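You operate a simulated robot arm through the tools that you are given. There is no shell and no other tool.

You are at the controls of a simulated robot arm. One attempt, no reset.

## Task
Test the battery, then change the power over from generator to battery with the main switch off.
Fine: one press of the green test button; red key on; main switch on again at the end.

The check looks at the end state, three seconds after you hand in, the way a careful person would. Anything else that was tipped, shoved, dropped, spilled or broken makes it a failure.

## Robot
A 6-joint arm with a two-finger gripper, fixed in place. Base frame: the origin is at the foot of the arm, x ahead of it, y to its left, z up; the work surface is at about z = 0.84. Lengths are in m, angles in rad, forces in N, time in s.
Its first joint turns from -2.897 to 2.897 rad. Payload 2.45 kg.
Tool frame: the origin (TCP) lies between the finger pads and is the grasp point; the fingertips stand 0.02 m ahead of it; z points along the fingers, y is the line along which they close. The gripper opens to 0.14 m. The gripper's body begins 0.168 m behind the TCP.
Orientation is told as [roll, pitch, yaw] about the base's x, y, z axes, in that order, counted from this pose: with the fingers straight down and closing along the base's y, the tool's x points along the base's -x, its y along +y and its z along -z.

## Interface
- The arm moves only by the tool drive_tool. Its argument "rows" is a list of rows, each an object (a shift or turn left out is 0, a gripper value left out holds the last) with "linear": the shift along the tool's x, y, z in m, a list of three; "turn": the turn, a rotation vector about the tool's x, y, z in rad, a list of three; "gripper": the gripper command, from -1 (fully open) to 1 (shut), values between in proportion. In form: [{"linear": [dx, dy, dz], "turn": [rx, ry, rz], "gripper": gripper}, ...]. A call has 1 to 20 rows; each row shifts and turns the commanded pose from where the row before left it, along the tool's axes as they then stand. Rows are played at 5 a second. More than 0.05 m and 0.15 rad between two rows, or a gripper value outside its range, and nothing of the call is played. Where a pose cannot be reached the arm comes as near as it can. A force on the tool above 90 N (or 10 N above the force at the start of the call, whichever is more), or a blocked arm, ends the call early, and 0.2 s more pass. Each finger travels about 0.045 m/s and halts on what it meets, pressing with about 36 N; the grip force reading is that of the motor and also rises with nothing between the fingers. The clock runs only during rows and for 0.2 s after the last one: add rows that do not move to give the fingers time. It gives the time, the measured TCP pose, the force on the tool (base axes), the opening and the grip force at its end, in the units of the frame above (readings bear some noise), with the torque about the TCP (base axes, N m) and any sound that the robot's microphone picked up, and new pictures: "pictures" is both (left out), scene, wrist or none.
- Cameras (640 x 400 px; columns grow to the right, rows downward): "scene" is fixed at [0.4005, -0.4979, 1.6013]; the picture's right is [0.82, -0.58, 0.00], its down [-0.29, -0.41, -0.87] and it looks along [0.50, 0.71, -0.50] (base axes); focal length 276 px, centre (320, 200). "wrist" rides on the gripper at [0.078, 0.011, -0.209] in the tool frame; the picture's right is [-0.14, 0.99, 0.00], its down [-0.92, -0.13, -0.37] and it looks along [-0.36, -0.05, 0.93] (tool axes); focal length 280 px, centre (320, 200).
- point_at(camera, pixels): for up to 12 pixels [column, row] of the newest picture of that camera ("zoom" is the newest enlarged one), the place [x, y, z] in the base frame of the surface seen there, good to about 0.002 m. No time passes.
- close_up(camera, box): a new picture of the part [left, top, right, bottom] of that camera's present view, enlarged. No time passes.
- hand_in(): hands the job in; it is judged then, once.

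Unless the task says otherwise, let go and move clear before handing in.

The tools are called as a command line: name --argument value ..., lists and objects as JSON in quotes. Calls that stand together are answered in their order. drive_tool: Moves the arm, as the interface text tells. Its arguments: {"type":"object","properties":{"rows":{"type":"array"},"pictures":{"type":"string","enum":["both","scene","wrist","none"]}},"required":["rows"]} The other tools are called the same way: point_at (camera, pixels) gives the place of the surface under pixels of a picture; close_up (camera, box) takes an enlarged picture of a part of a camera's view; hand_in () hands the job in.

At the start:

```text
clock: 0.0
eef_pos: [0.6225, 0.3011, 1.3915]
ee_rot: [-0.002, 0.001, 0.0]
contact_force: [0.0, -0.3, 0.2]
torque: [0.0, 0.04, 0.01]
width: 0.1402
grip_force: 0.0
```

scene: 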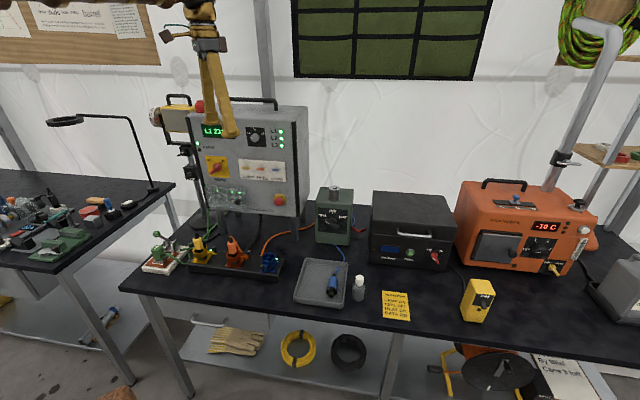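
wrist: 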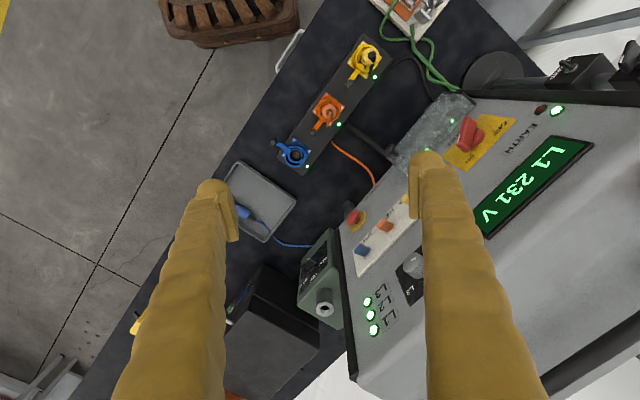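

The scene shows a panel with a red rotary switch on yellow (216,167), a battery box with green button (410,252) and red key (435,257), a yellow note (396,305), and a tray with a blue plug (332,285). I'll zoom in on these before moving.

close_up --camera "scene" --box '[180, 90, 320, 220]'

close_up --camera "scene" --box '[360, 180, 470, 280]'

close_up --camera "scene" --box '[370, 270, 430, 330]'

close_up --camera "scene" --box '[130, 210, 300, 290]'

close_up --camera "scene" --box '[280, 180, 380, 310]'

close_up --camera "scene" --box '[440, 170, 620, 330]'

```text
3.08 times, centred on (250, 155) of scene
```

zoom: 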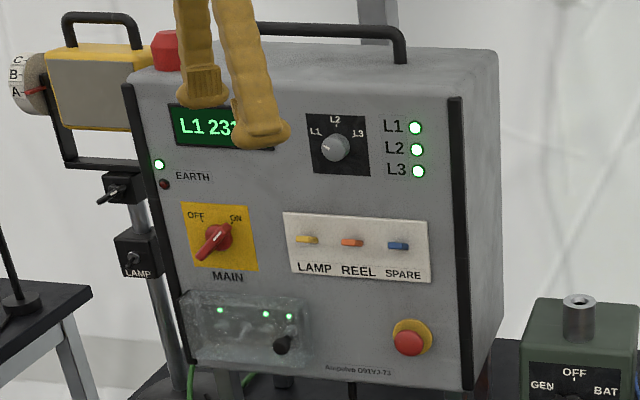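

```text
4.00 times, centred on (415, 230) of scene
```

zoom: 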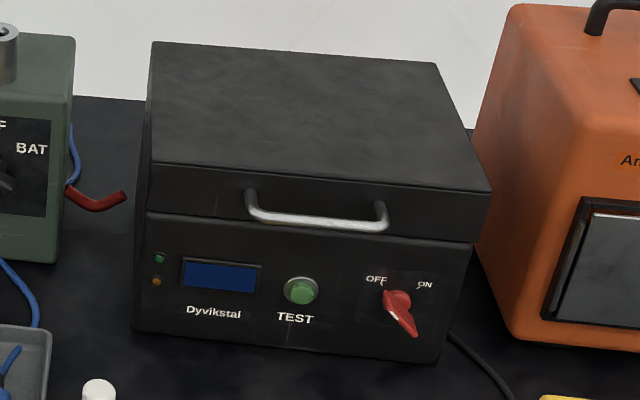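

```text
6.67 times, centred on (400, 300) of scene
```

zoom: 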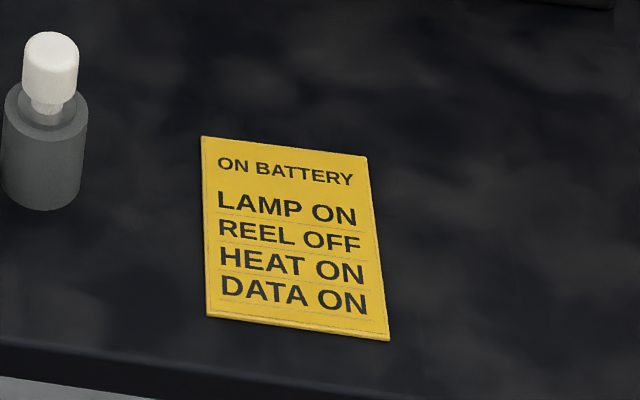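

```text
3.76 times, centred on (215, 250) of scene
```

zoom: 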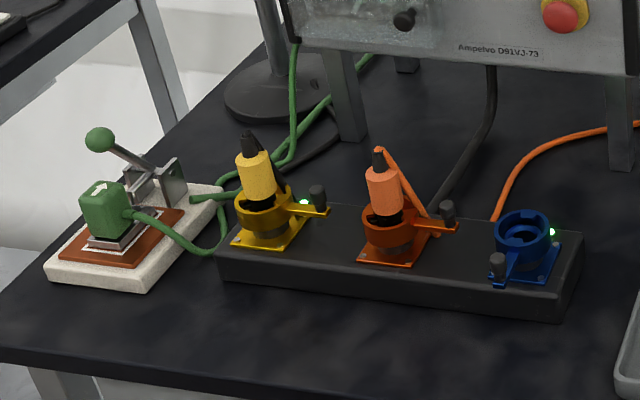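

```text
3.08 times, centred on (330, 245) of scene
```

zoom: 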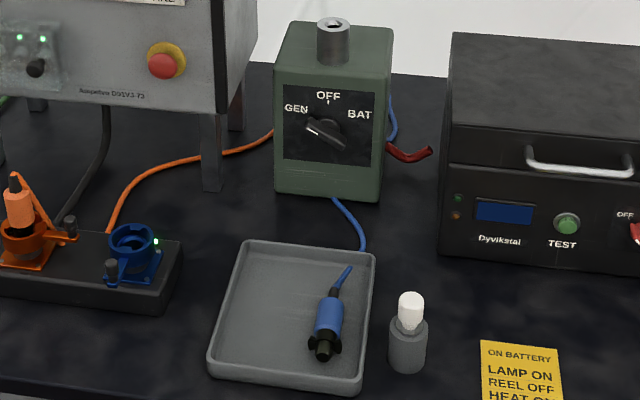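

```text
2.50 times, centred on (530, 250) of scene
```

zoom: 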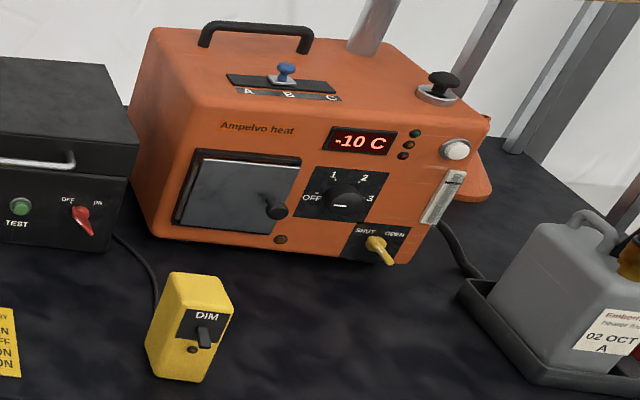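

The task parts seem to be the main rotary switch (216,167), the changeover box GEN/OFF/BAT (334,215), the TEST button (410,252) and the red key (435,257). I'll zoom further and measure their places.

close_up --camera "scene" --box '[196, 148, 246, 188]'

close_up --camera "scene" --box '[312, 184, 362, 244]'

close_up --camera "scene" --box '[395, 240, 455, 275]'

point_at --camera "scene" --pixels '[[222, 160], [217, 165], [212, 170], [206, 158], [234, 157], [232, 176], [204, 180], [290, 120], [200, 150], [290, 210], [246, 187], [278, 200]]'

point_at --camera "scene" --pixels '[[330, 222], [336, 225], [322, 208], [347, 210], [322, 228], [345, 232], [318, 195], [352, 198], [335, 188], [319, 243], [350, 245], [336, 230]]'

point_at --camera "scene" --pixels '[[410, 252], [408, 258], [433, 256], [437, 260], [440, 250], [375, 240], [395, 235], [447, 268], [374, 262], [400, 231], [445, 238], [372, 192]]'

```text
10.00 times, centred on (221, 168) of scene
```

zoom: 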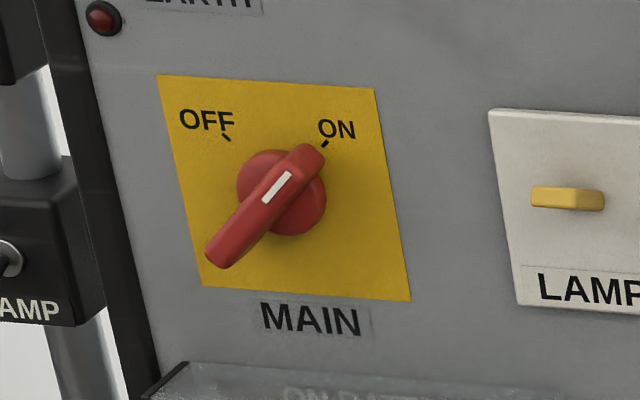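

```text
6.67 times, centred on (337, 214) of scene
```

zoom: 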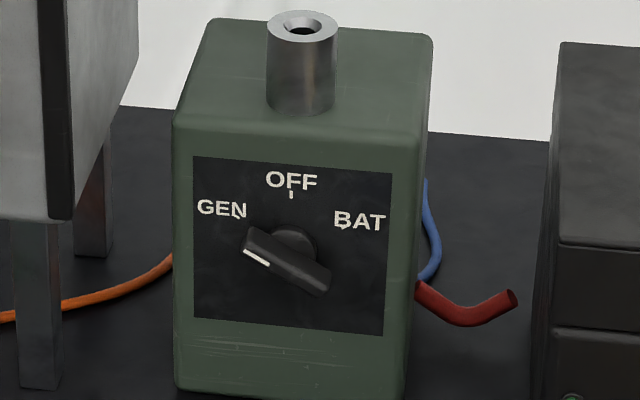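

```text
10.67 times, centred on (425, 258) of scene
```

zoom: 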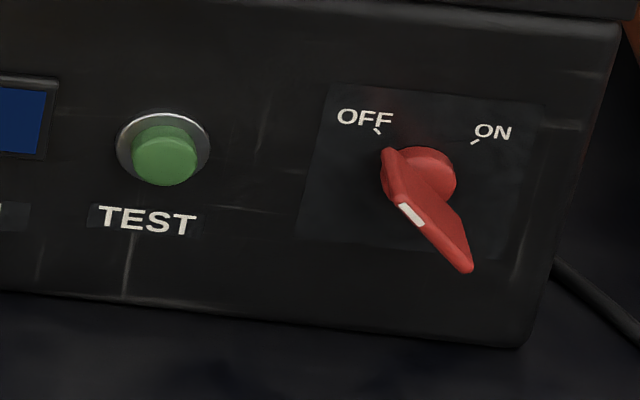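

```text
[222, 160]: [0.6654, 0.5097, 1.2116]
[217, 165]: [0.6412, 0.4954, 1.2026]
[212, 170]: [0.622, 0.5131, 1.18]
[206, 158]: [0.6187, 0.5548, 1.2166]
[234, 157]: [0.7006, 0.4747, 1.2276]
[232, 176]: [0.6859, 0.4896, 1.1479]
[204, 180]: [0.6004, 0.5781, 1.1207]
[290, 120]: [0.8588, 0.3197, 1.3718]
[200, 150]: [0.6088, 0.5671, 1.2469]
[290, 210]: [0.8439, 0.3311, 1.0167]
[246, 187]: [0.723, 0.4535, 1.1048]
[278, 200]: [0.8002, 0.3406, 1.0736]
```

```text
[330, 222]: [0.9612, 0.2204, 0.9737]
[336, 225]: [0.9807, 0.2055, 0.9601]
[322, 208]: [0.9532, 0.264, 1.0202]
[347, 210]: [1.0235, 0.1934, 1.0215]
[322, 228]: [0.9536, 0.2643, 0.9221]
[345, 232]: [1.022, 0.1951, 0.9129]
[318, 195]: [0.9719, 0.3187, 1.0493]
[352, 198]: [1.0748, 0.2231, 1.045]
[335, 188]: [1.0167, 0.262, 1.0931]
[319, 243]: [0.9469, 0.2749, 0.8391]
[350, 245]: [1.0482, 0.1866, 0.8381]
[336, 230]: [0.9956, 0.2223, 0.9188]
```

```text
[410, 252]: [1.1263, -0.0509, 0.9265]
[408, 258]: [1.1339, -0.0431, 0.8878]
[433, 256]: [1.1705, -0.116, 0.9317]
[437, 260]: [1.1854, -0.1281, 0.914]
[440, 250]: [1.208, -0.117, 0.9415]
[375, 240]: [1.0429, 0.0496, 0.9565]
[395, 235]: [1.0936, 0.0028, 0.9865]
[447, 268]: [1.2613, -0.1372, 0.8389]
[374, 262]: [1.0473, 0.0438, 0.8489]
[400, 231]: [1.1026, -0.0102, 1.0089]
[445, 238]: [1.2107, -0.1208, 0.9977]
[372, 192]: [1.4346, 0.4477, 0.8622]
```

The handle of MAIN points at ON (zoom (290,185)), the changeover points at GEN, and the key points at OFF. I'll look at the covered area under MAIN and measure the obstacles (bottle (358,290), DIM box (478,298), tray).

close_up --camera "scene" --box '[196, 180, 256, 220]'

point_at --camera "scene" --pixels '[[359, 278], [358, 295], [480, 283], [472, 300], [490, 305], [395, 303], [325, 262], [348, 268], [332, 285], [300, 300], [340, 307], [335, 187]]'

point_at --camera "scene" --pixels '[[210, 190], [225, 200], [240, 195], [246, 206], [278, 198], [256, 137], [215, 130], [178, 100], [198, 105], [262, 100], [186, 150], [500, 185]]'

close_up --camera "wrist" --box '[320, 60, 640, 260]'

```text
10.00 times, centred on (226, 200) of scene
```

zoom: 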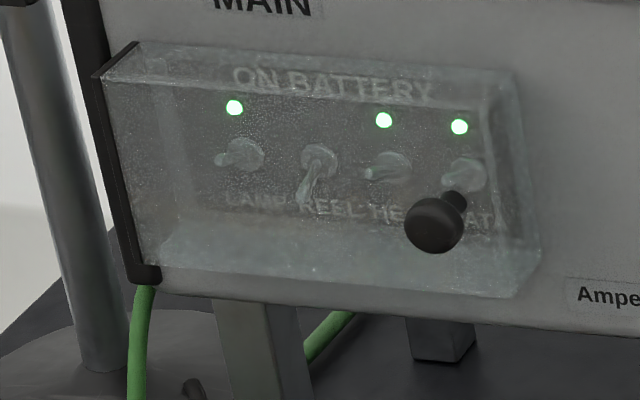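

```text
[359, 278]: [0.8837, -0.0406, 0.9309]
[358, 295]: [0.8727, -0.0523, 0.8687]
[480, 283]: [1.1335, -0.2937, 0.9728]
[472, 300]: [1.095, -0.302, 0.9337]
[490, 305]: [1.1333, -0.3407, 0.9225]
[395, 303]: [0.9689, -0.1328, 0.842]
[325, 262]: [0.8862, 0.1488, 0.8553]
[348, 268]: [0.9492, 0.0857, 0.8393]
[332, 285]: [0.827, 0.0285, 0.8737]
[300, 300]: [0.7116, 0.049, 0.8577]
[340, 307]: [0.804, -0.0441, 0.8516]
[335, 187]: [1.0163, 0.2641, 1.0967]
```

```text
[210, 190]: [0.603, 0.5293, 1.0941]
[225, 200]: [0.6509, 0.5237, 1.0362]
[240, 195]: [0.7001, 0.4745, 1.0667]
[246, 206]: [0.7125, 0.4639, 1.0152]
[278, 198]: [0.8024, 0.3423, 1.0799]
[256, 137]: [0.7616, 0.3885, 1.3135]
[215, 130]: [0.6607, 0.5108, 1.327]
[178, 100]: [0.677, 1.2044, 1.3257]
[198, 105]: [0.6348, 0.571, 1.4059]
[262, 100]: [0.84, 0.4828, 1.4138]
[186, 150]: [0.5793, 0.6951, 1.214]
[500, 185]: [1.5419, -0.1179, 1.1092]
```

```text
2.00 times, centred on (480, 160) of wrist
```

zoom: 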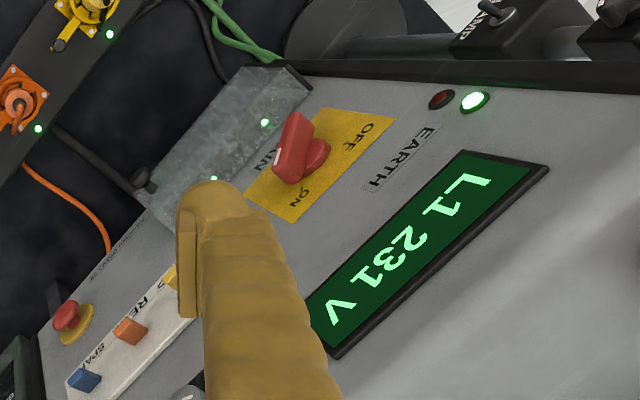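

The covered "ON BATTERY" toggles already match the note (lamp, heat, data lit; reel down), so I'll leave those alone. Now I measure the handle of MAIN precisely in a fresh zoom.

close_up --camera "scene" --box '[196, 148, 246, 188]'

```text
10.00 times, centred on (221, 168) of scene
```

zoom: 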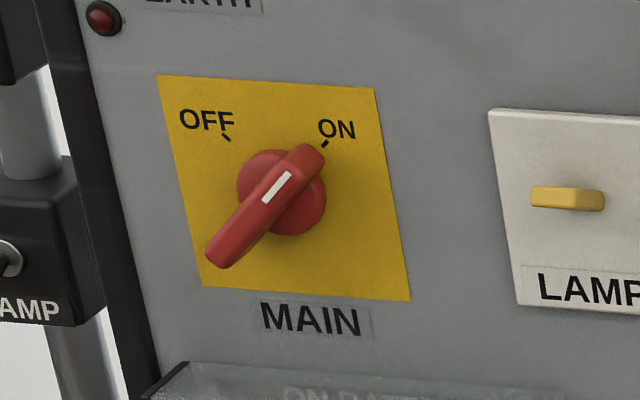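

point_at --camera "zoom" --pixels '[[306, 152], [318, 158], [290, 165], [276, 188], [250, 215], [215, 252], [225, 262], [255, 165], [305, 220], [265, 240], [229, 138], [324, 144]]'

close_up --camera "scene" --box '[395, 240, 455, 275]'

```text
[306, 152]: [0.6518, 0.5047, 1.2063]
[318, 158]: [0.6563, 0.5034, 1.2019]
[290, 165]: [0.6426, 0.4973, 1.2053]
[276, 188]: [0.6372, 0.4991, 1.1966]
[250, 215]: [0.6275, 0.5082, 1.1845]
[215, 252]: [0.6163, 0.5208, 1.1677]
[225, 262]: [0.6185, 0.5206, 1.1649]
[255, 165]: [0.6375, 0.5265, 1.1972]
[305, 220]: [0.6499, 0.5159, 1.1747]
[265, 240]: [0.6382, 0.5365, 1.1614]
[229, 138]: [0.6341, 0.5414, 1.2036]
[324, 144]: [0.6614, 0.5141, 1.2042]
```

```text
10.67 times, centred on (425, 258) of scene
```

zoom: 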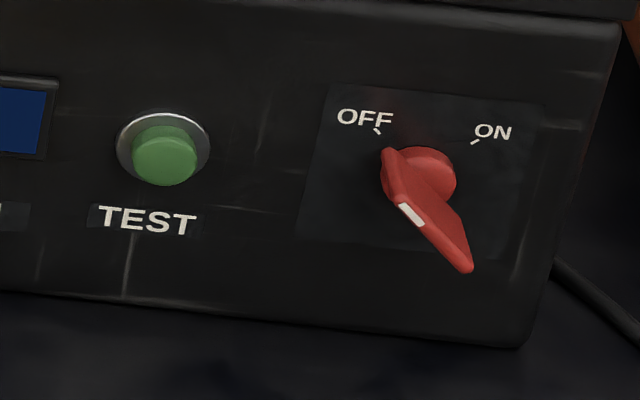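

MAIN pivot works out at about (0.635, 0.515, 1.1845) with the panel plane facing (-0.707,-0.707,0). Now I measure the test button and key in this zoom.

point_at --camera "zoom" --pixels '[[165, 160], [165, 140], [145, 170], [185, 170], [125, 150], [205, 150], [388, 155], [400, 180], [430, 215], [467, 265], [440, 165], [410, 214]]'

point_at --camera "zoom" --pixels '[[377, 131], [475, 141], [395, 160], [425, 200], [455, 245], [470, 268], [395, 200], [420, 235], [452, 185], [300, 235], [500, 255], [60, 150]]'

close_up --camera "scene" --box '[312, 184, 362, 244]'

```text
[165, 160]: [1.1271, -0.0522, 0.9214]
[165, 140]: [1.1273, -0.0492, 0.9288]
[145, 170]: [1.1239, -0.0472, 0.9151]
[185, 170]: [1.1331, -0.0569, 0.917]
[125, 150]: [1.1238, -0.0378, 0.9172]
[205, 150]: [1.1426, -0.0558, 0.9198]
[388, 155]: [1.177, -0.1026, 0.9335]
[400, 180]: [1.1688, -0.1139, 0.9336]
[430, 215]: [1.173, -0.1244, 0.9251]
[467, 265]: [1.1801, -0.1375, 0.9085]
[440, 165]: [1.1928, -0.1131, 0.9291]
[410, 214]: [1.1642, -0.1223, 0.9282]
```

```text
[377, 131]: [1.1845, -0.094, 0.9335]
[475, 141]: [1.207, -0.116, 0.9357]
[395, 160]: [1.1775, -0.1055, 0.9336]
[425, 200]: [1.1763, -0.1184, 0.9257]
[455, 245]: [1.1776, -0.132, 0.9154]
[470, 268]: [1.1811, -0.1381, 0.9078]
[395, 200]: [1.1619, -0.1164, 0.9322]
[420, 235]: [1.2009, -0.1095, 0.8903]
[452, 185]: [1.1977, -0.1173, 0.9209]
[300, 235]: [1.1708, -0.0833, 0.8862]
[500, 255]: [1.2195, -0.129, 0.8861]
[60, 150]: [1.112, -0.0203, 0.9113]
```

```text
6.67 times, centred on (337, 214) of scene
```

zoom: 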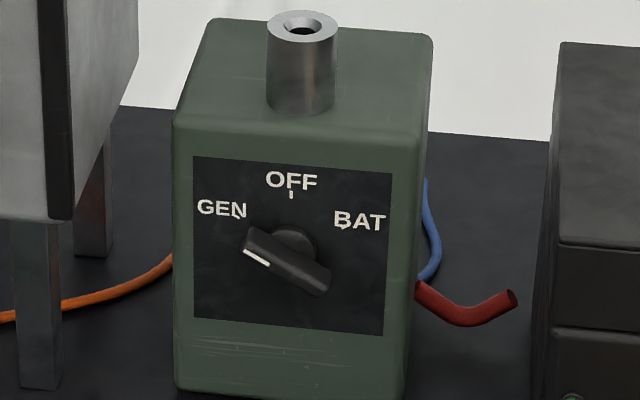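

Button centre is about (1.128, -0.052, 0.919) and the key pivot about (1.18, -0.12, 0.919). Now the changeover knob, with its white mark towards GEN at zoom (257,258).

point_at --camera "zoom" --pixels '[[237, 216], [291, 194], [342, 227], [250, 245], [257, 258], [285, 250], [285, 270], [320, 285], [325, 270], [305, 240], [290, 235], [270, 320]]'

point_at --camera "zoom" --pixels '[[248, 232], [300, 265], [310, 292], [265, 255], [200, 165], [385, 330], [200, 310], [385, 180], [330, 40], [300, 100], [255, 240], [315, 255]]'

```text
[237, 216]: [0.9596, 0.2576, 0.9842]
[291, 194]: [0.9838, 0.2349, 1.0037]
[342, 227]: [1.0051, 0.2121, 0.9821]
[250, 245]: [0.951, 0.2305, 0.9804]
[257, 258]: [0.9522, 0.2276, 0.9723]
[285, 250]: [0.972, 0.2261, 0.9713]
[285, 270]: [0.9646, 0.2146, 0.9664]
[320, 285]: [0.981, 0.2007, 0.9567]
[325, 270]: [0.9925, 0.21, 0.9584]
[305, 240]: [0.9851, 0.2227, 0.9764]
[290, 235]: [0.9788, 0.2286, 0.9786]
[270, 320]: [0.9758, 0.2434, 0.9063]
```

```text
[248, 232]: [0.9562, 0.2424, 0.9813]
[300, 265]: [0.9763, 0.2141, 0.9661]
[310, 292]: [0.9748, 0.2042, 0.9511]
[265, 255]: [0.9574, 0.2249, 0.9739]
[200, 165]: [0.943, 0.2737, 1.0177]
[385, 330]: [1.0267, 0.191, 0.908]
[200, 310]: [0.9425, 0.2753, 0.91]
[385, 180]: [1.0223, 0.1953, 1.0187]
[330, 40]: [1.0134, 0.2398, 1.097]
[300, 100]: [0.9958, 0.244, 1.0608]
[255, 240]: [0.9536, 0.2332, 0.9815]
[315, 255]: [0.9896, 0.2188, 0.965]
```

The changeover pivot is about (0.983, 0.235→knob face 0.974/0.216, 0.966), with GEN 60° left and BAT 60° right of OFF. First I move the tool away from the panel to the open middle, and start closing the fingers.

drive_tool --rows '[{"linear": [-0.0097, -0.0376, 0.003], "gripper": 1}, {"linear": [-0.0097, -0.0376, 0.003]}, {"linear": [-0.0097, -0.0376, 0.003]}, {"linear": [-0.0097, -0.0376, 0.003]}, {"linear": [-0.0097, -0.0376, 0.003]}, {"linear": [-0.0097, -0.0376, 0.003]}, {"linear": [-0.0097, -0.0376, 0.003]}, {"linear": [-0.0097, -0.0376, 0.003]}, {"turn": [0, 0, 0.147]}, {"turn": [0, 0, 0.147]}, {"turn": [0, 0, 0.147]}, {"turn": [0, 0, 0.147]}, {"turn": [0, 0, 0.147]}, {"turn": [0, 0, 0.147]}, {"turn": [0, 0, 0.147]}, {"turn": [0, 0, 0.147]}, {"linear": [0, 0, 0]}]'

```text
clock: 3.6
eef_pos: [0.7005, 0.0004, 1.3668]
ee_rot: [0.0, 0.0, -1.179]
contact_force: [-0.2, -0.5, -0.4]
torque: [0.02, -0.04, 0.0]
width: 0.0002
grip_force: 29.6
```

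scene: 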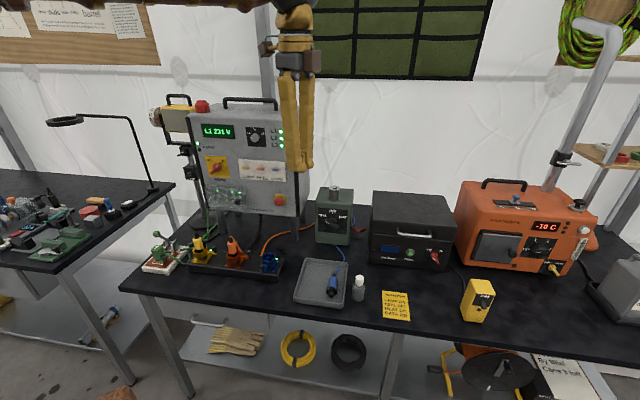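
wrist: 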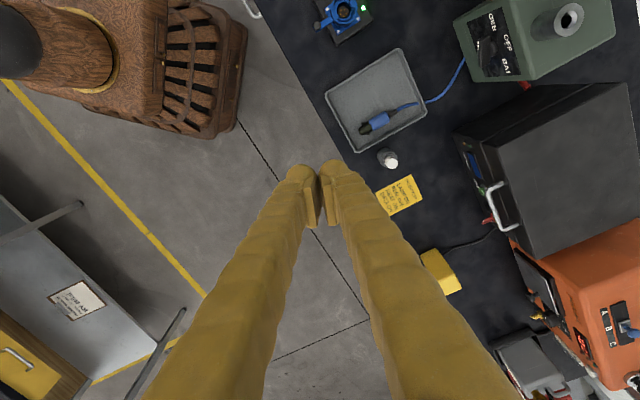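

The tool sits at (0.70, 0.0, 1.367) with yaw -1.18, tracking well; fingers are shut. I continue the turn so the camera will be above once the tool is levelled.

drive_tool --rows '[{"turn": [0, 0, 0.147]}, {"turn": [0, 0, 0.147]}, {"turn": [0, 0, 0.147]}, {"turn": [0, 0, 0.147]}, {"turn": [0, 0, 0.147]}, {"turn": [0, 0, 0.147]}, {"turn": [0, 0, 0.147]}, {"turn": [0, 0, 0.148]}, {"linear": [0, 0, 0]}]'

```text
clock: 5.6
eef_pos: [0.7023, 0.0002, 1.3657]
ee_rot: [-0.001, 0.0, -2.355]
contact_force: [0.8, 0.9, -0.4]
torque: [0.01, 0.03, 0.0]
width: 0.0
grip_force: 29.2
```

scene: 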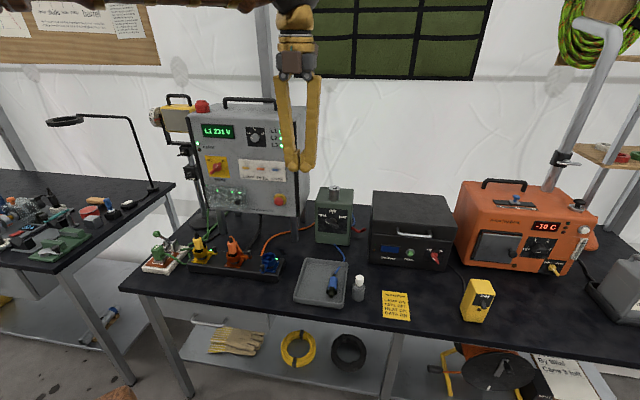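
wrist: 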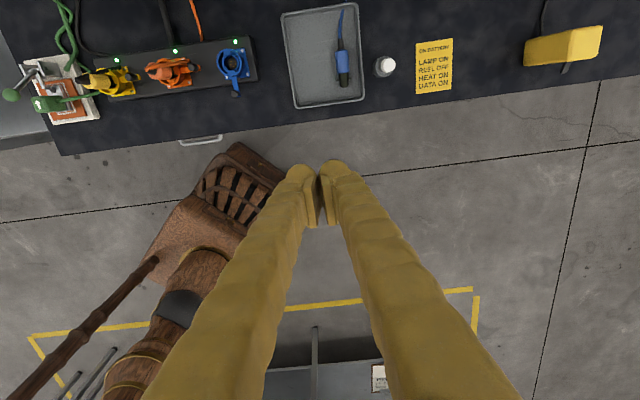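

Yaw is now -2.355, so tool x points at the bench fronts and tool y runs along them to the right. I'll measure the DIM box and card extents (left edge near (462,310)), then level the tool.

point_at --camera "scene" --pixels '[[466, 282], [463, 300], [461, 317], [482, 321], [494, 291], [472, 280], [487, 281], [431, 238], [398, 235], [358, 277], [352, 296], [365, 296]]'

drive_tool --rows '[{"linear": [0, 0.03, 0], "turn": [0, 0.1428, 0]}, {"linear": [0, 0.03, 0], "turn": [0, 0.1428, 0]}, {"linear": [0, 0.03, 0], "turn": [0, 0.1428, 0]}, {"linear": [0, 0.03, 0], "turn": [0, 0.1428, 0]}, {"linear": [0, 0.03, 0], "turn": [0, 0.1428, 0]}, {"linear": [0, 0.03, 0], "turn": [0, 0.1428, 0]}, {"linear": [0, 0.03, 0], "turn": [0, 0.1428, 0]}, {"linear": [0, 0, 0]}]'

```text
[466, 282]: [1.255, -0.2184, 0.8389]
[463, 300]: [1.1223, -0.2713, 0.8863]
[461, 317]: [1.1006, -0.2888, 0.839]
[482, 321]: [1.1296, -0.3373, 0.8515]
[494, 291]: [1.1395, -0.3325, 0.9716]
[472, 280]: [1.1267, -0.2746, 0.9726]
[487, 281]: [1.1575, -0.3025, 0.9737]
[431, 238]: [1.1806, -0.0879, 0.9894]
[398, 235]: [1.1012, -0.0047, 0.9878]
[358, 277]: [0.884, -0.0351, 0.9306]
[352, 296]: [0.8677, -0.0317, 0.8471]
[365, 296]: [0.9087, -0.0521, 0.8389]
```

```text
clock: 7.4
eef_pos: [0.8471, -0.1491, 1.3662]
ee_rot: [0.001, 0.998, -2.352]
contact_force: [0.9, 0.3, 0.4]
torque: [-0.03, 0.0, -0.02]
width: 0.0001
grip_force: 29.3
```

scene: 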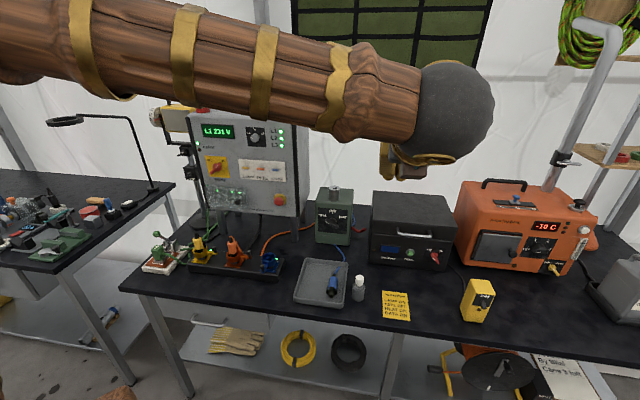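
wrist: 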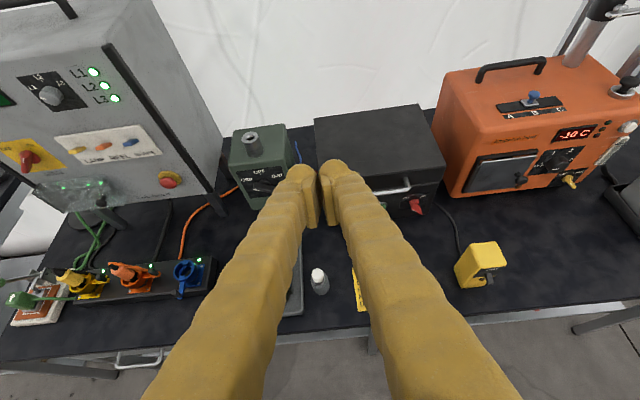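

The wrist view now shows the whole bench: battery box (385,165) with red key (415,207), changeover (265,165). I finish levelling and shift right to line up with the green button.

drive_tool --rows '[{"linear": [0, 0.0325, 0], "turn": [0, 0.1432, 0]}, {"linear": [0, 0.0325, 0], "turn": [0, 0.1432, 0]}, {"linear": [0, 0.0325, 0], "turn": [0, 0.1432, 0]}, {"linear": [0, 0.0325, 0], "turn": [0, 0.1432, 0]}, {"linear": [0, 0, 0]}]'

```text
clock: 8.6
eef_pos: [0.942, -0.2405, 1.367]
ee_rot: [2.95, 1.568, 0.599]
contact_force: [-0.2, 0.6, -0.2]
torque: [-0.01, -0.03, -0.04]
width: 0.0001
grip_force: 29.3
```

scene: 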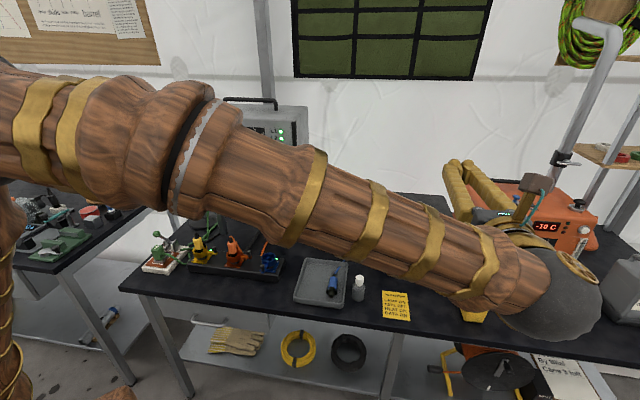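
wrist: 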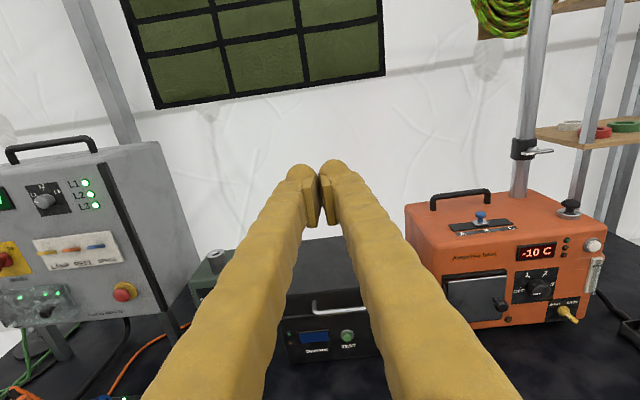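

The tool is level at (0.942,-0.2405,1.367); TEST and the display show at (348,337) in the wrist view. I'll tilt it 20° nose-down so the wrist stays well above the bench, then descend part of the way.

drive_tool --rows '[{"turn": [0, -0.1165, 0]}, {"turn": [0, -0.1165, 0]}, {"turn": [0, -0.1165, 0]}, {"linear": [-0.0299, 0, 0.0275]}, {"linear": [-0.0299, 0, 0.0275]}, {"linear": [-0.0299, 0, 0.0275]}, {"linear": [-0.0299, 0, 0.0275]}, {"linear": [-0.0299, 0, 0.0275]}, {"linear": [-0.0299, 0, 0.0275]}, {"linear": [-0.0299, 0, 0.0275]}, {"linear": [-0.0299, 0, 0.0275]}, {"linear": [0, 0, 0]}]'

```text
clock: 11.2
eef_pos: [1.0298, -0.1534, 1.0673]
ee_rot: [-0.002, 1.222, -2.353]
contact_force: [0.5, -0.1, 0.4]
torque: [-0.01, -0.02, -0.01]
width: 0.0
grip_force: 29.2
```

scene: 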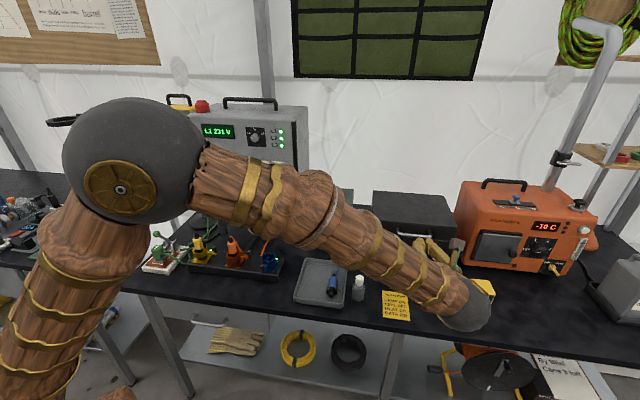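
wrist: 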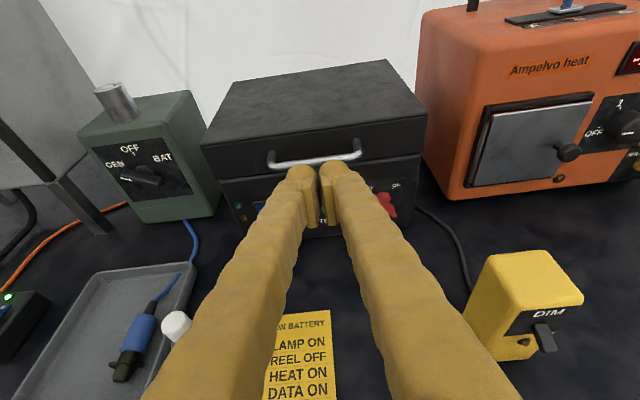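

The TCP is at u=0.836, d=0.62, z=1.067, centred ahead of the battery box (fingertips at (318,190) in the wrist view). I descend to button height, staying about 0.07 m short.

drive_tool --rows '[{"linear": [-0.0264, -0.0004, 0.0181]}, {"linear": [-0.0264, -0.0004, 0.0181]}, {"linear": [-0.0264, -0.0004, 0.0181]}, {"linear": [-0.0264, -0.0004, 0.0181]}, {"linear": [-0.0264, -0.0004, 0.0181]}, {"linear": [0, 0, 0]}]'

```text
clock: 12.6
eef_pos: [1.0569, -0.1213, 0.9122]
ee_rot: [-0.001, 1.224, -2.352]
contact_force: [-0.3, 0.6, 0.0]
torque: [0.0, 0.03, 0.01]
width: 0.0
grip_force: 29.4
```

scene: 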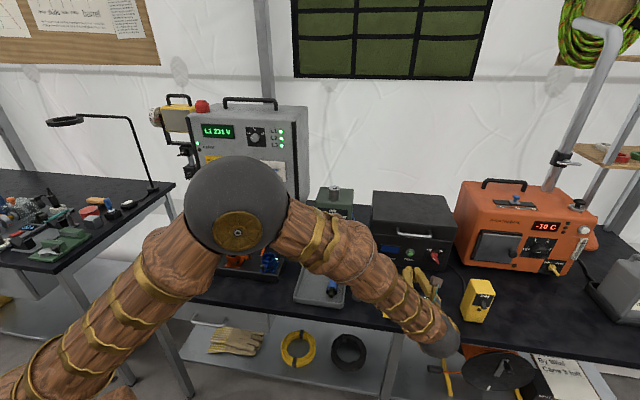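
wrist: 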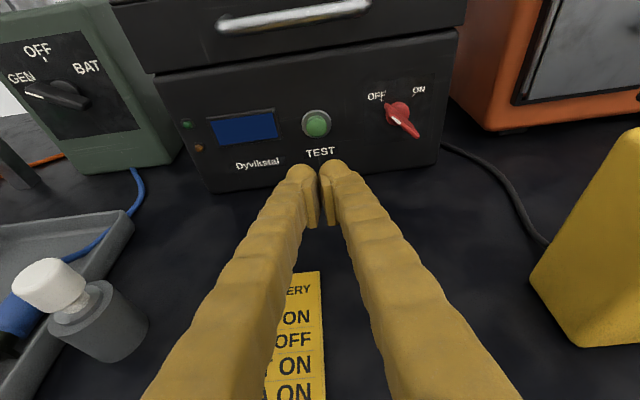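

The wrist view now shows the green button at (317,124), display (243,128), key (402,117). I'll refine their positions from this closer view.

close_up --camera "wrist" --box '[200, 70, 440, 220]'

point_at --camera "wrist" --pixels '[[317, 124], [317, 117], [317, 131], [309, 124], [325, 124], [302, 124], [331, 123], [376, 101], [417, 94], [388, 112], [402, 124], [416, 136]]'

point_at --camera "wrist" --pixels '[[387, 107], [395, 112], [400, 118], [408, 128], [418, 133], [398, 103], [406, 110], [300, 172], [338, 168], [340, 160], [280, 20], [365, 10]]'

```text
2.67 times, centred on (320, 145) of wrist
```

zoom: 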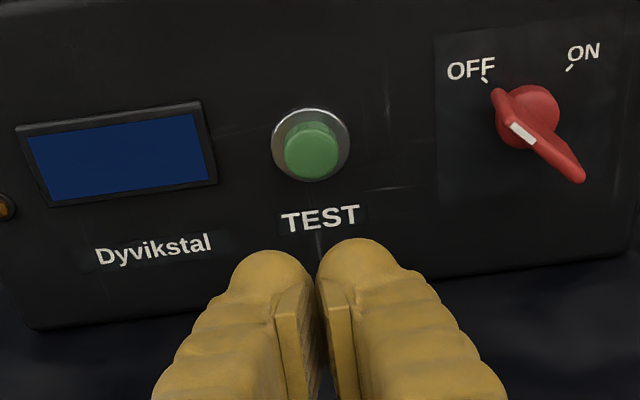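

```text
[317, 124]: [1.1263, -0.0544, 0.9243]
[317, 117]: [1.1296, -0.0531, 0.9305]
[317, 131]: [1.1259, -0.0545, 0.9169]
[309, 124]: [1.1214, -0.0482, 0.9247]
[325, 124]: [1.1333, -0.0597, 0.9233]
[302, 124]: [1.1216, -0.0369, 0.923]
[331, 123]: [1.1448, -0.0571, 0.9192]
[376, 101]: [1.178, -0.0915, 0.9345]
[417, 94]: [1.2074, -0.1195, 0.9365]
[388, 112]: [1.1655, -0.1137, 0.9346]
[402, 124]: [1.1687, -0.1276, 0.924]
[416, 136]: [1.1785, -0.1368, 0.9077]
```

```text
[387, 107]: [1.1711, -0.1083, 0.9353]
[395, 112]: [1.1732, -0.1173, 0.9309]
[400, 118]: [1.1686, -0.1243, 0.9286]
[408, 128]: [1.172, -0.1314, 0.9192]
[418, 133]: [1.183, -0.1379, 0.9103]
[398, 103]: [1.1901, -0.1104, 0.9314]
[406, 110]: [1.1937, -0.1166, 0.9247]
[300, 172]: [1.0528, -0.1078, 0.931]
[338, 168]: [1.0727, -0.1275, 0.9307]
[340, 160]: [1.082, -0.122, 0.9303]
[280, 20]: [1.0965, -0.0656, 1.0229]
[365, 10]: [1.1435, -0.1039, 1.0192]
```

The button face is at u≈0.835, d≈0.758, z≈0.921; my fingertip's leading edge is at d≈0.686. I drop 6 mm, and come forward 5.5 cm, stopping short of contact.

drive_tool --rows '[{"linear": [-0.0056, 0.002, 0.0021]}, {"linear": [0.00627, 0, 0.01723]}, {"linear": [0.00627, 0, 0.01723]}, {"linear": [0.00627, 0, 0.01723]}, {"linear": [0, 0, 0]}]'

close_up --camera "wrist" --box '[200, 70, 440, 220]'

```text
clock: 13.8
eef_pos: [1.0978, -0.0839, 0.9073]
ee_rot: [0.0, 1.223, -2.352]
contact_force: [-1.0, 0.2, 0.0]
torque: [0.0, -0.01, 0.03]
width: 0.0001
grip_force: 29.5
```

scene: 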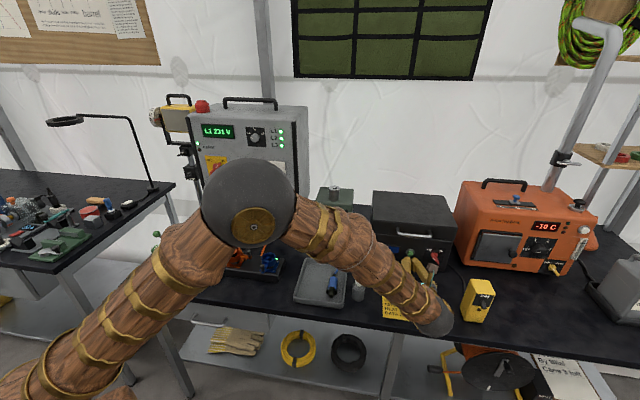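
wrist: 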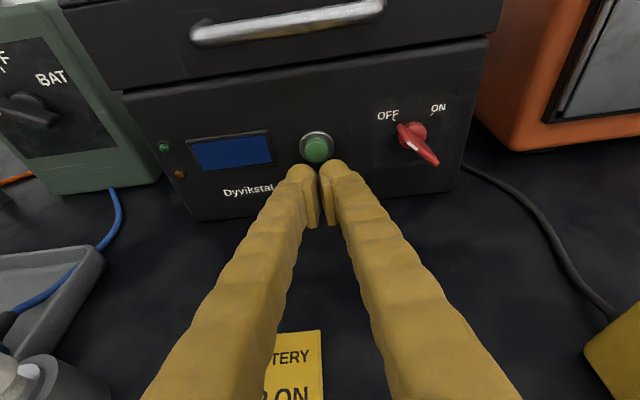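

```text
2.67 times, centred on (320, 145) of wrist
```

zoom: 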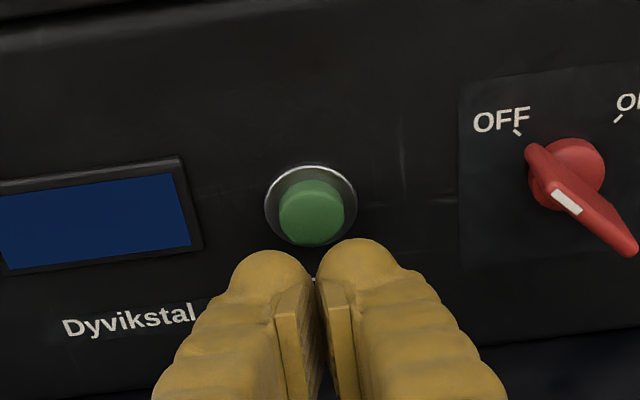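

The fingertips are right below/before the green button (zoom (312,212)), with about 16 mm to go. I creep forward in 2 mm steps.

drive_tool --rows '[{"linear": [0.00068, 0, 0.00188]}, {"linear": [0.00068, 0, 0.00188]}, {"linear": [0.00068, 0, 0.00188]}, {"linear": [0.00068, 0, 0.00188]}, {"linear": [0.00068, 0, 0.00188]}, {"linear": [0.00068, 0, 0.00188]}, {"linear": [0.00068, 0, 0.00188]}, {"linear": [0.00068, 0, 0.00188]}]' --pictures "wrist"

close_up --camera "wrist" --box '[200, 90, 440, 240]'

```text
clock: 15.6
eef_pos: [1.1082, -0.073, 0.9059]
ee_rot: [-0.002, 1.222, -2.353]
contact_force: [0.3, -0.3, 0.2]
torque: [-0.02, 0.02, -0.01]
width: 0.0
grip_force: 29.3
```

wrist: 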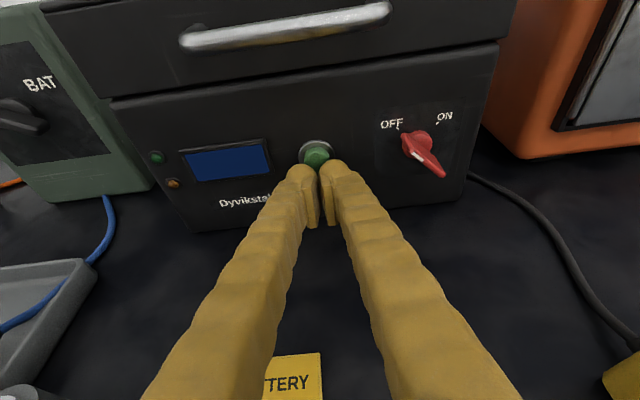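

```text
2.67 times, centred on (320, 165) of wrist
```

zoom: 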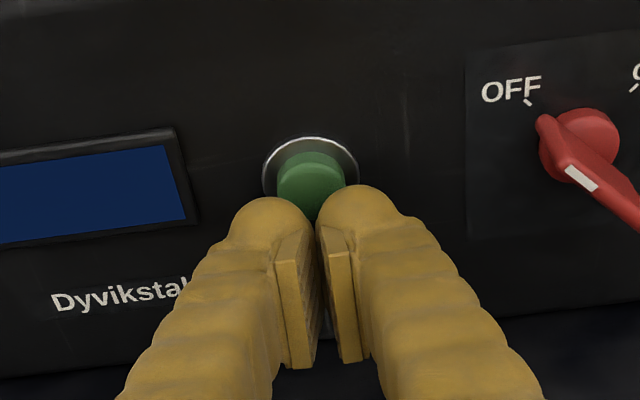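

No contact force yet; the button is just above the tips (zoom (310,180)). I continue creeping.

drive_tool --rows '[{"linear": [0.00068, 0, 0.00188]}, {"linear": [0.00068, 0, 0.00188]}, {"linear": [0.00068, 0, 0.00188]}]' --pictures "wrist"

close_up --camera "wrist" --box '[200, 90, 440, 240]'

```text
clock: 16.4
eef_pos: [1.1134, -0.0686, 0.9081]
ee_rot: [-0.001, 1.222, -2.353]
contact_force: [-0.9, -0.3, -0.1]
torque: [-0.01, 0.04, -0.02]
width: 0.0057
grip_force: 29.3
```

wrist: 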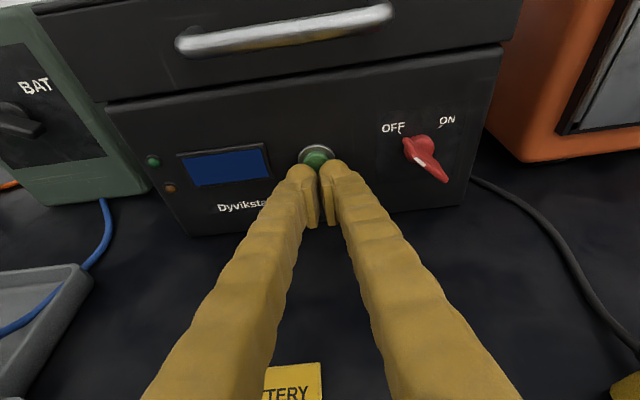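

```text
2.67 times, centred on (320, 165) of wrist
```

zoom: 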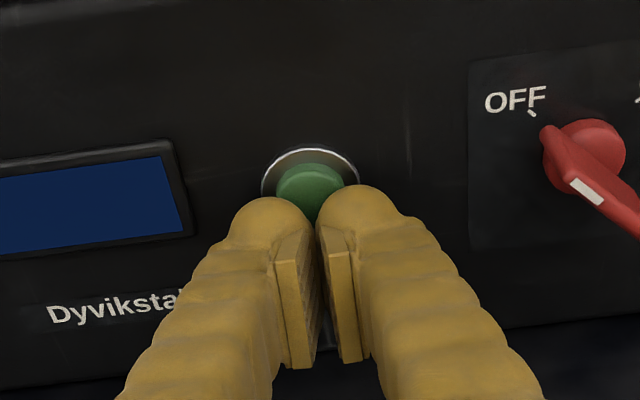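

The width reading rose to 5.7 mm, so the button may be nosing between the rounded tips; force is still near zero and the display is blank. I press on a few mm more without releasing.

drive_tool --rows '[{"linear": [0.00068, 0, 0.00188]}, {"linear": [0.00068, 0, 0.00188]}]' --pictures "wrist"

close_up --camera "wrist" --box '[200, 90, 440, 240]'

```text
clock: 17.0
eef_pos: [1.1164, -0.0664, 0.9079]
ee_rot: [0.001, 1.224, -2.353]
contact_force: [-4.1, -2.2, 0.8]
torque: [0.05, -0.08, -0.04]
width: 0.0059
grip_force: 29.1
heard: click
```

wrist: 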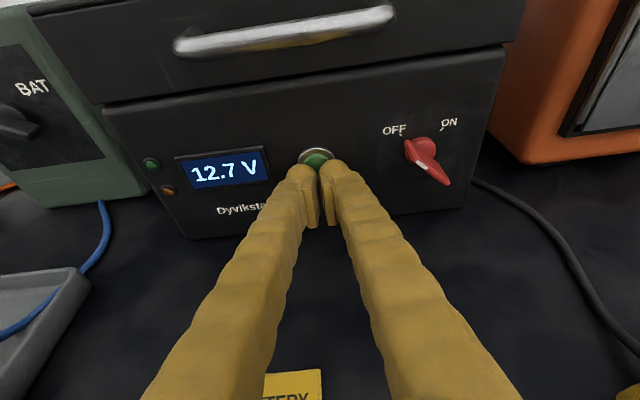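

```text
2.67 times, centred on (320, 165) of wrist
```

zoom: 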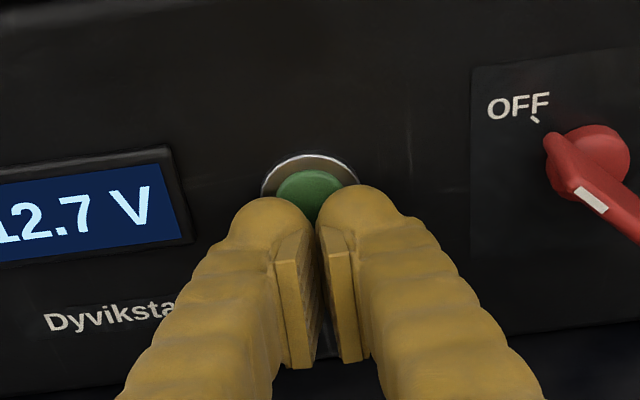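

A click was heard and the display reads 12.7 V: the press is done with the battery healthy. I back straight out.

drive_tool --rows '[{"linear": [-0.00684, 0, -0.0188]}, {"linear": [-0.00684, 0, -0.0188]}, {"linear": [-0.00684, 0, -0.0188]}, {"linear": [-0.00684, 0, -0.0188]}, {"linear": [0, 0, 0]}]'

close_up --camera "wrist" --box '[120, 0, 440, 200]'

```text
clock: 18.2
eef_pos: [1.0592, -0.1224, 0.9061]
ee_rot: [-0.002, 1.221, -2.354]
contact_force: [-0.1, -0.3, -1.1]
torque: [-0.03, 0.01, -0.01]
width: 0.0
grip_force: 29.3
```

scene: 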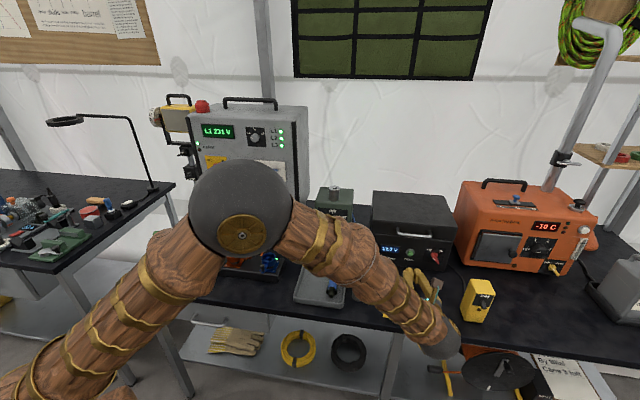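
wrist: 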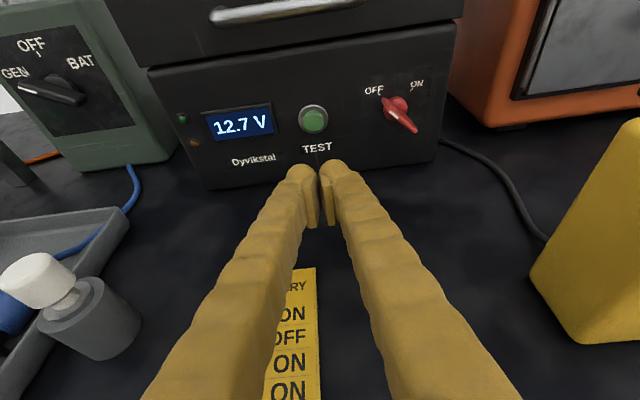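

```text
2.00 times, centred on (280, 100) of wrist
```

zoom: 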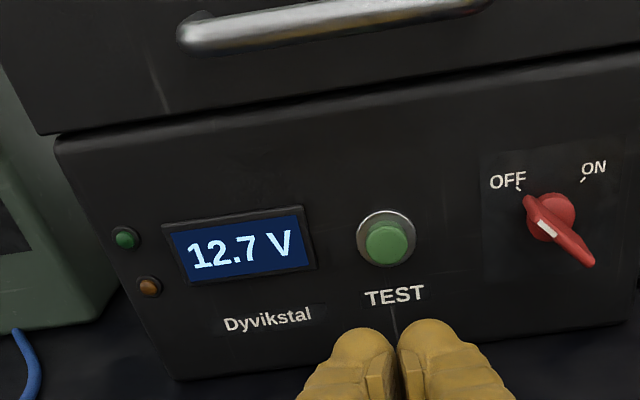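

12.7 V stays lit and the green button has popped back out. Next is the main switch: I rise to z≈1.2, level the tool, and travel left along the benches.

drive_tool --rows '[{"linear": [0.0399, 0, -0.01148]}, {"linear": [0.0399, 0, -0.01148]}, {"linear": [0.0399, 0, -0.01148]}, {"linear": [0.0399, 0, -0.01148]}, {"linear": [0.0399, 0, -0.01148]}, {"linear": [0.0399, 0, -0.01148]}, {"linear": [0.0399, 0, -0.01148]}, {"linear": [0, -0.045, 0], "turn": [0, 0.1165, 0]}, {"linear": [0, -0.045, 0], "turn": [0, 0.1165, 0]}, {"linear": [0, -0.045, 0], "turn": [0, 0.1165, 0]}, {"linear": [0, -0.045, 0]}, {"linear": [0, -0.045, 0]}, {"linear": [0, -0.045, 0]}, {"linear": [0, -0.045, 0]}, {"linear": [0, 0, 0]}]'

```text
clock: 21.4
eef_pos: [0.8485, 0.1137, 1.1964]
ee_rot: [2.989, 1.571, 0.632]
contact_force: [-1.4, -0.1, 0.0]
torque: [0.01, 0.0, 0.04]
width: 0.0002
grip_force: 29.2
```

scene: 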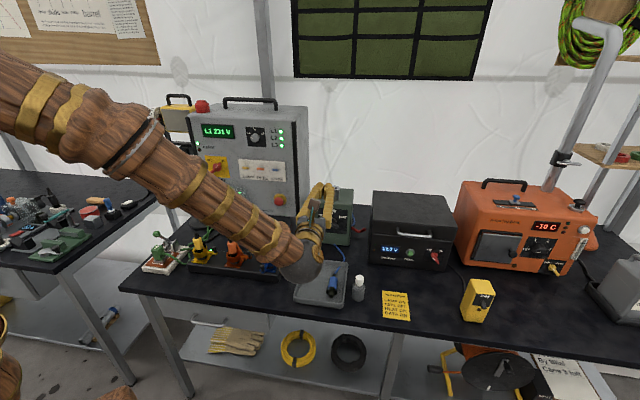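
wrist: 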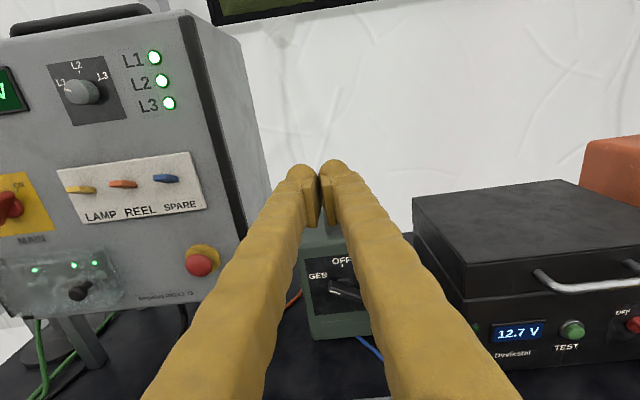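

At u=0.52, z=1.196; the main panel is to the left in the wrist view (MAIN at (10,205)). I continue left to the MAIN pivot line and open the fingers to about 5 cm.

drive_tool --rows '[{"linear": [0, -0.0483, 0], "gripper": 0.286}, {"linear": [0, -0.0483, 0]}, {"linear": [0, -0.0483, 0]}, {"linear": [0, -0.0483, 0]}, {"linear": [0, -0.0483, 0]}, {"linear": [0, -0.0483, 0]}, {"linear": [0, -0.0483, 0]}, {"linear": [0, -0.0483, 0]}, {"linear": [-0.012, -0.0483, 0]}, {"linear": [0, 0, 0]}]'

close_up --camera "wrist" --box '[200, 60, 520, 260]'

```text
clock: 23.6
eef_pos: [0.5727, 0.4307, 1.2094]
ee_rot: [0.162, 1.571, -2.19]
contact_force: [-0.2, 0.6, 0.0]
torque: [-0.02, 0.01, 0.01]
width: 0.0498
grip_force: 0.1
out of reach, approached as far as the arm can: row 7, 8, 9
```

scene: 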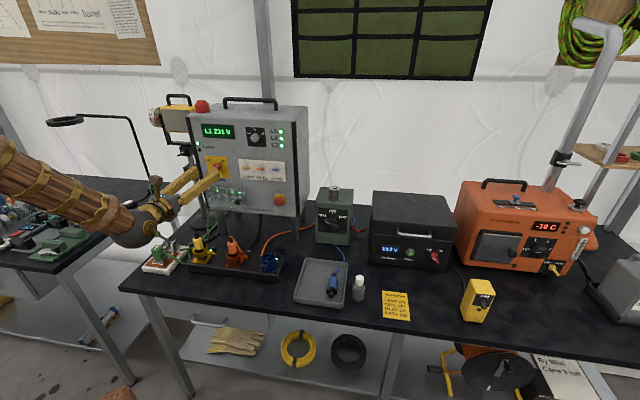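
wrist: 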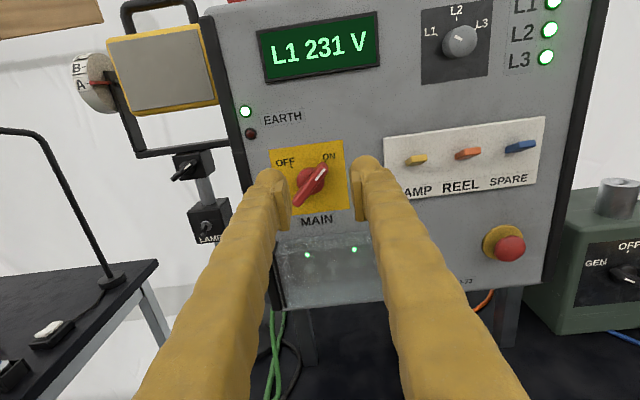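

```text
2.00 times, centred on (360, 160) of wrist
```

zoom: 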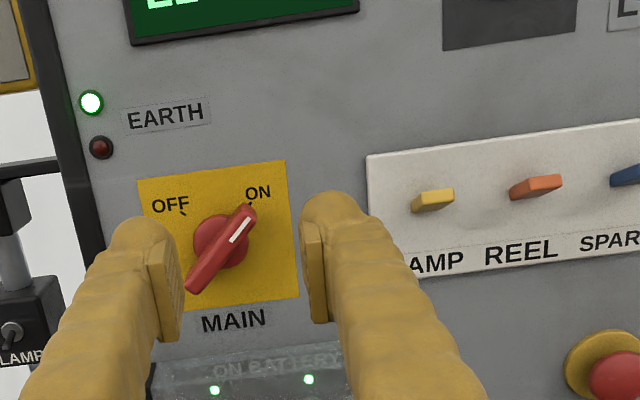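

The arm could not fold close enough (rows 7–9) and sits at u=0.100, d=0.71, z=1.209, with MAIN between the fingers in the zoom. I go forward 4 cm to get back in reach and see where the command stands.

drive_tool --rows '[{"linear": [0, 0, 0.02]}, {"linear": [0, 0, 0.02]}, {"linear": [0, 0, 0]}, {"linear": [0, 0, 0]}]' --pictures "wrist"

```text
clock: 24.6
eef_pos: [0.605, 0.4583, 1.2087]
ee_rot: [0.051, 1.571, -2.291]
contact_force: [-0.4, 0.5, -0.8]
torque: [0.0, 0.02, -0.03]
width: 0.0502
grip_force: 0.1
```

wrist: 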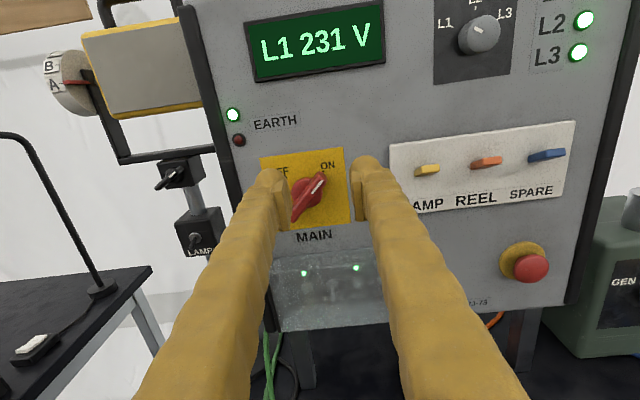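

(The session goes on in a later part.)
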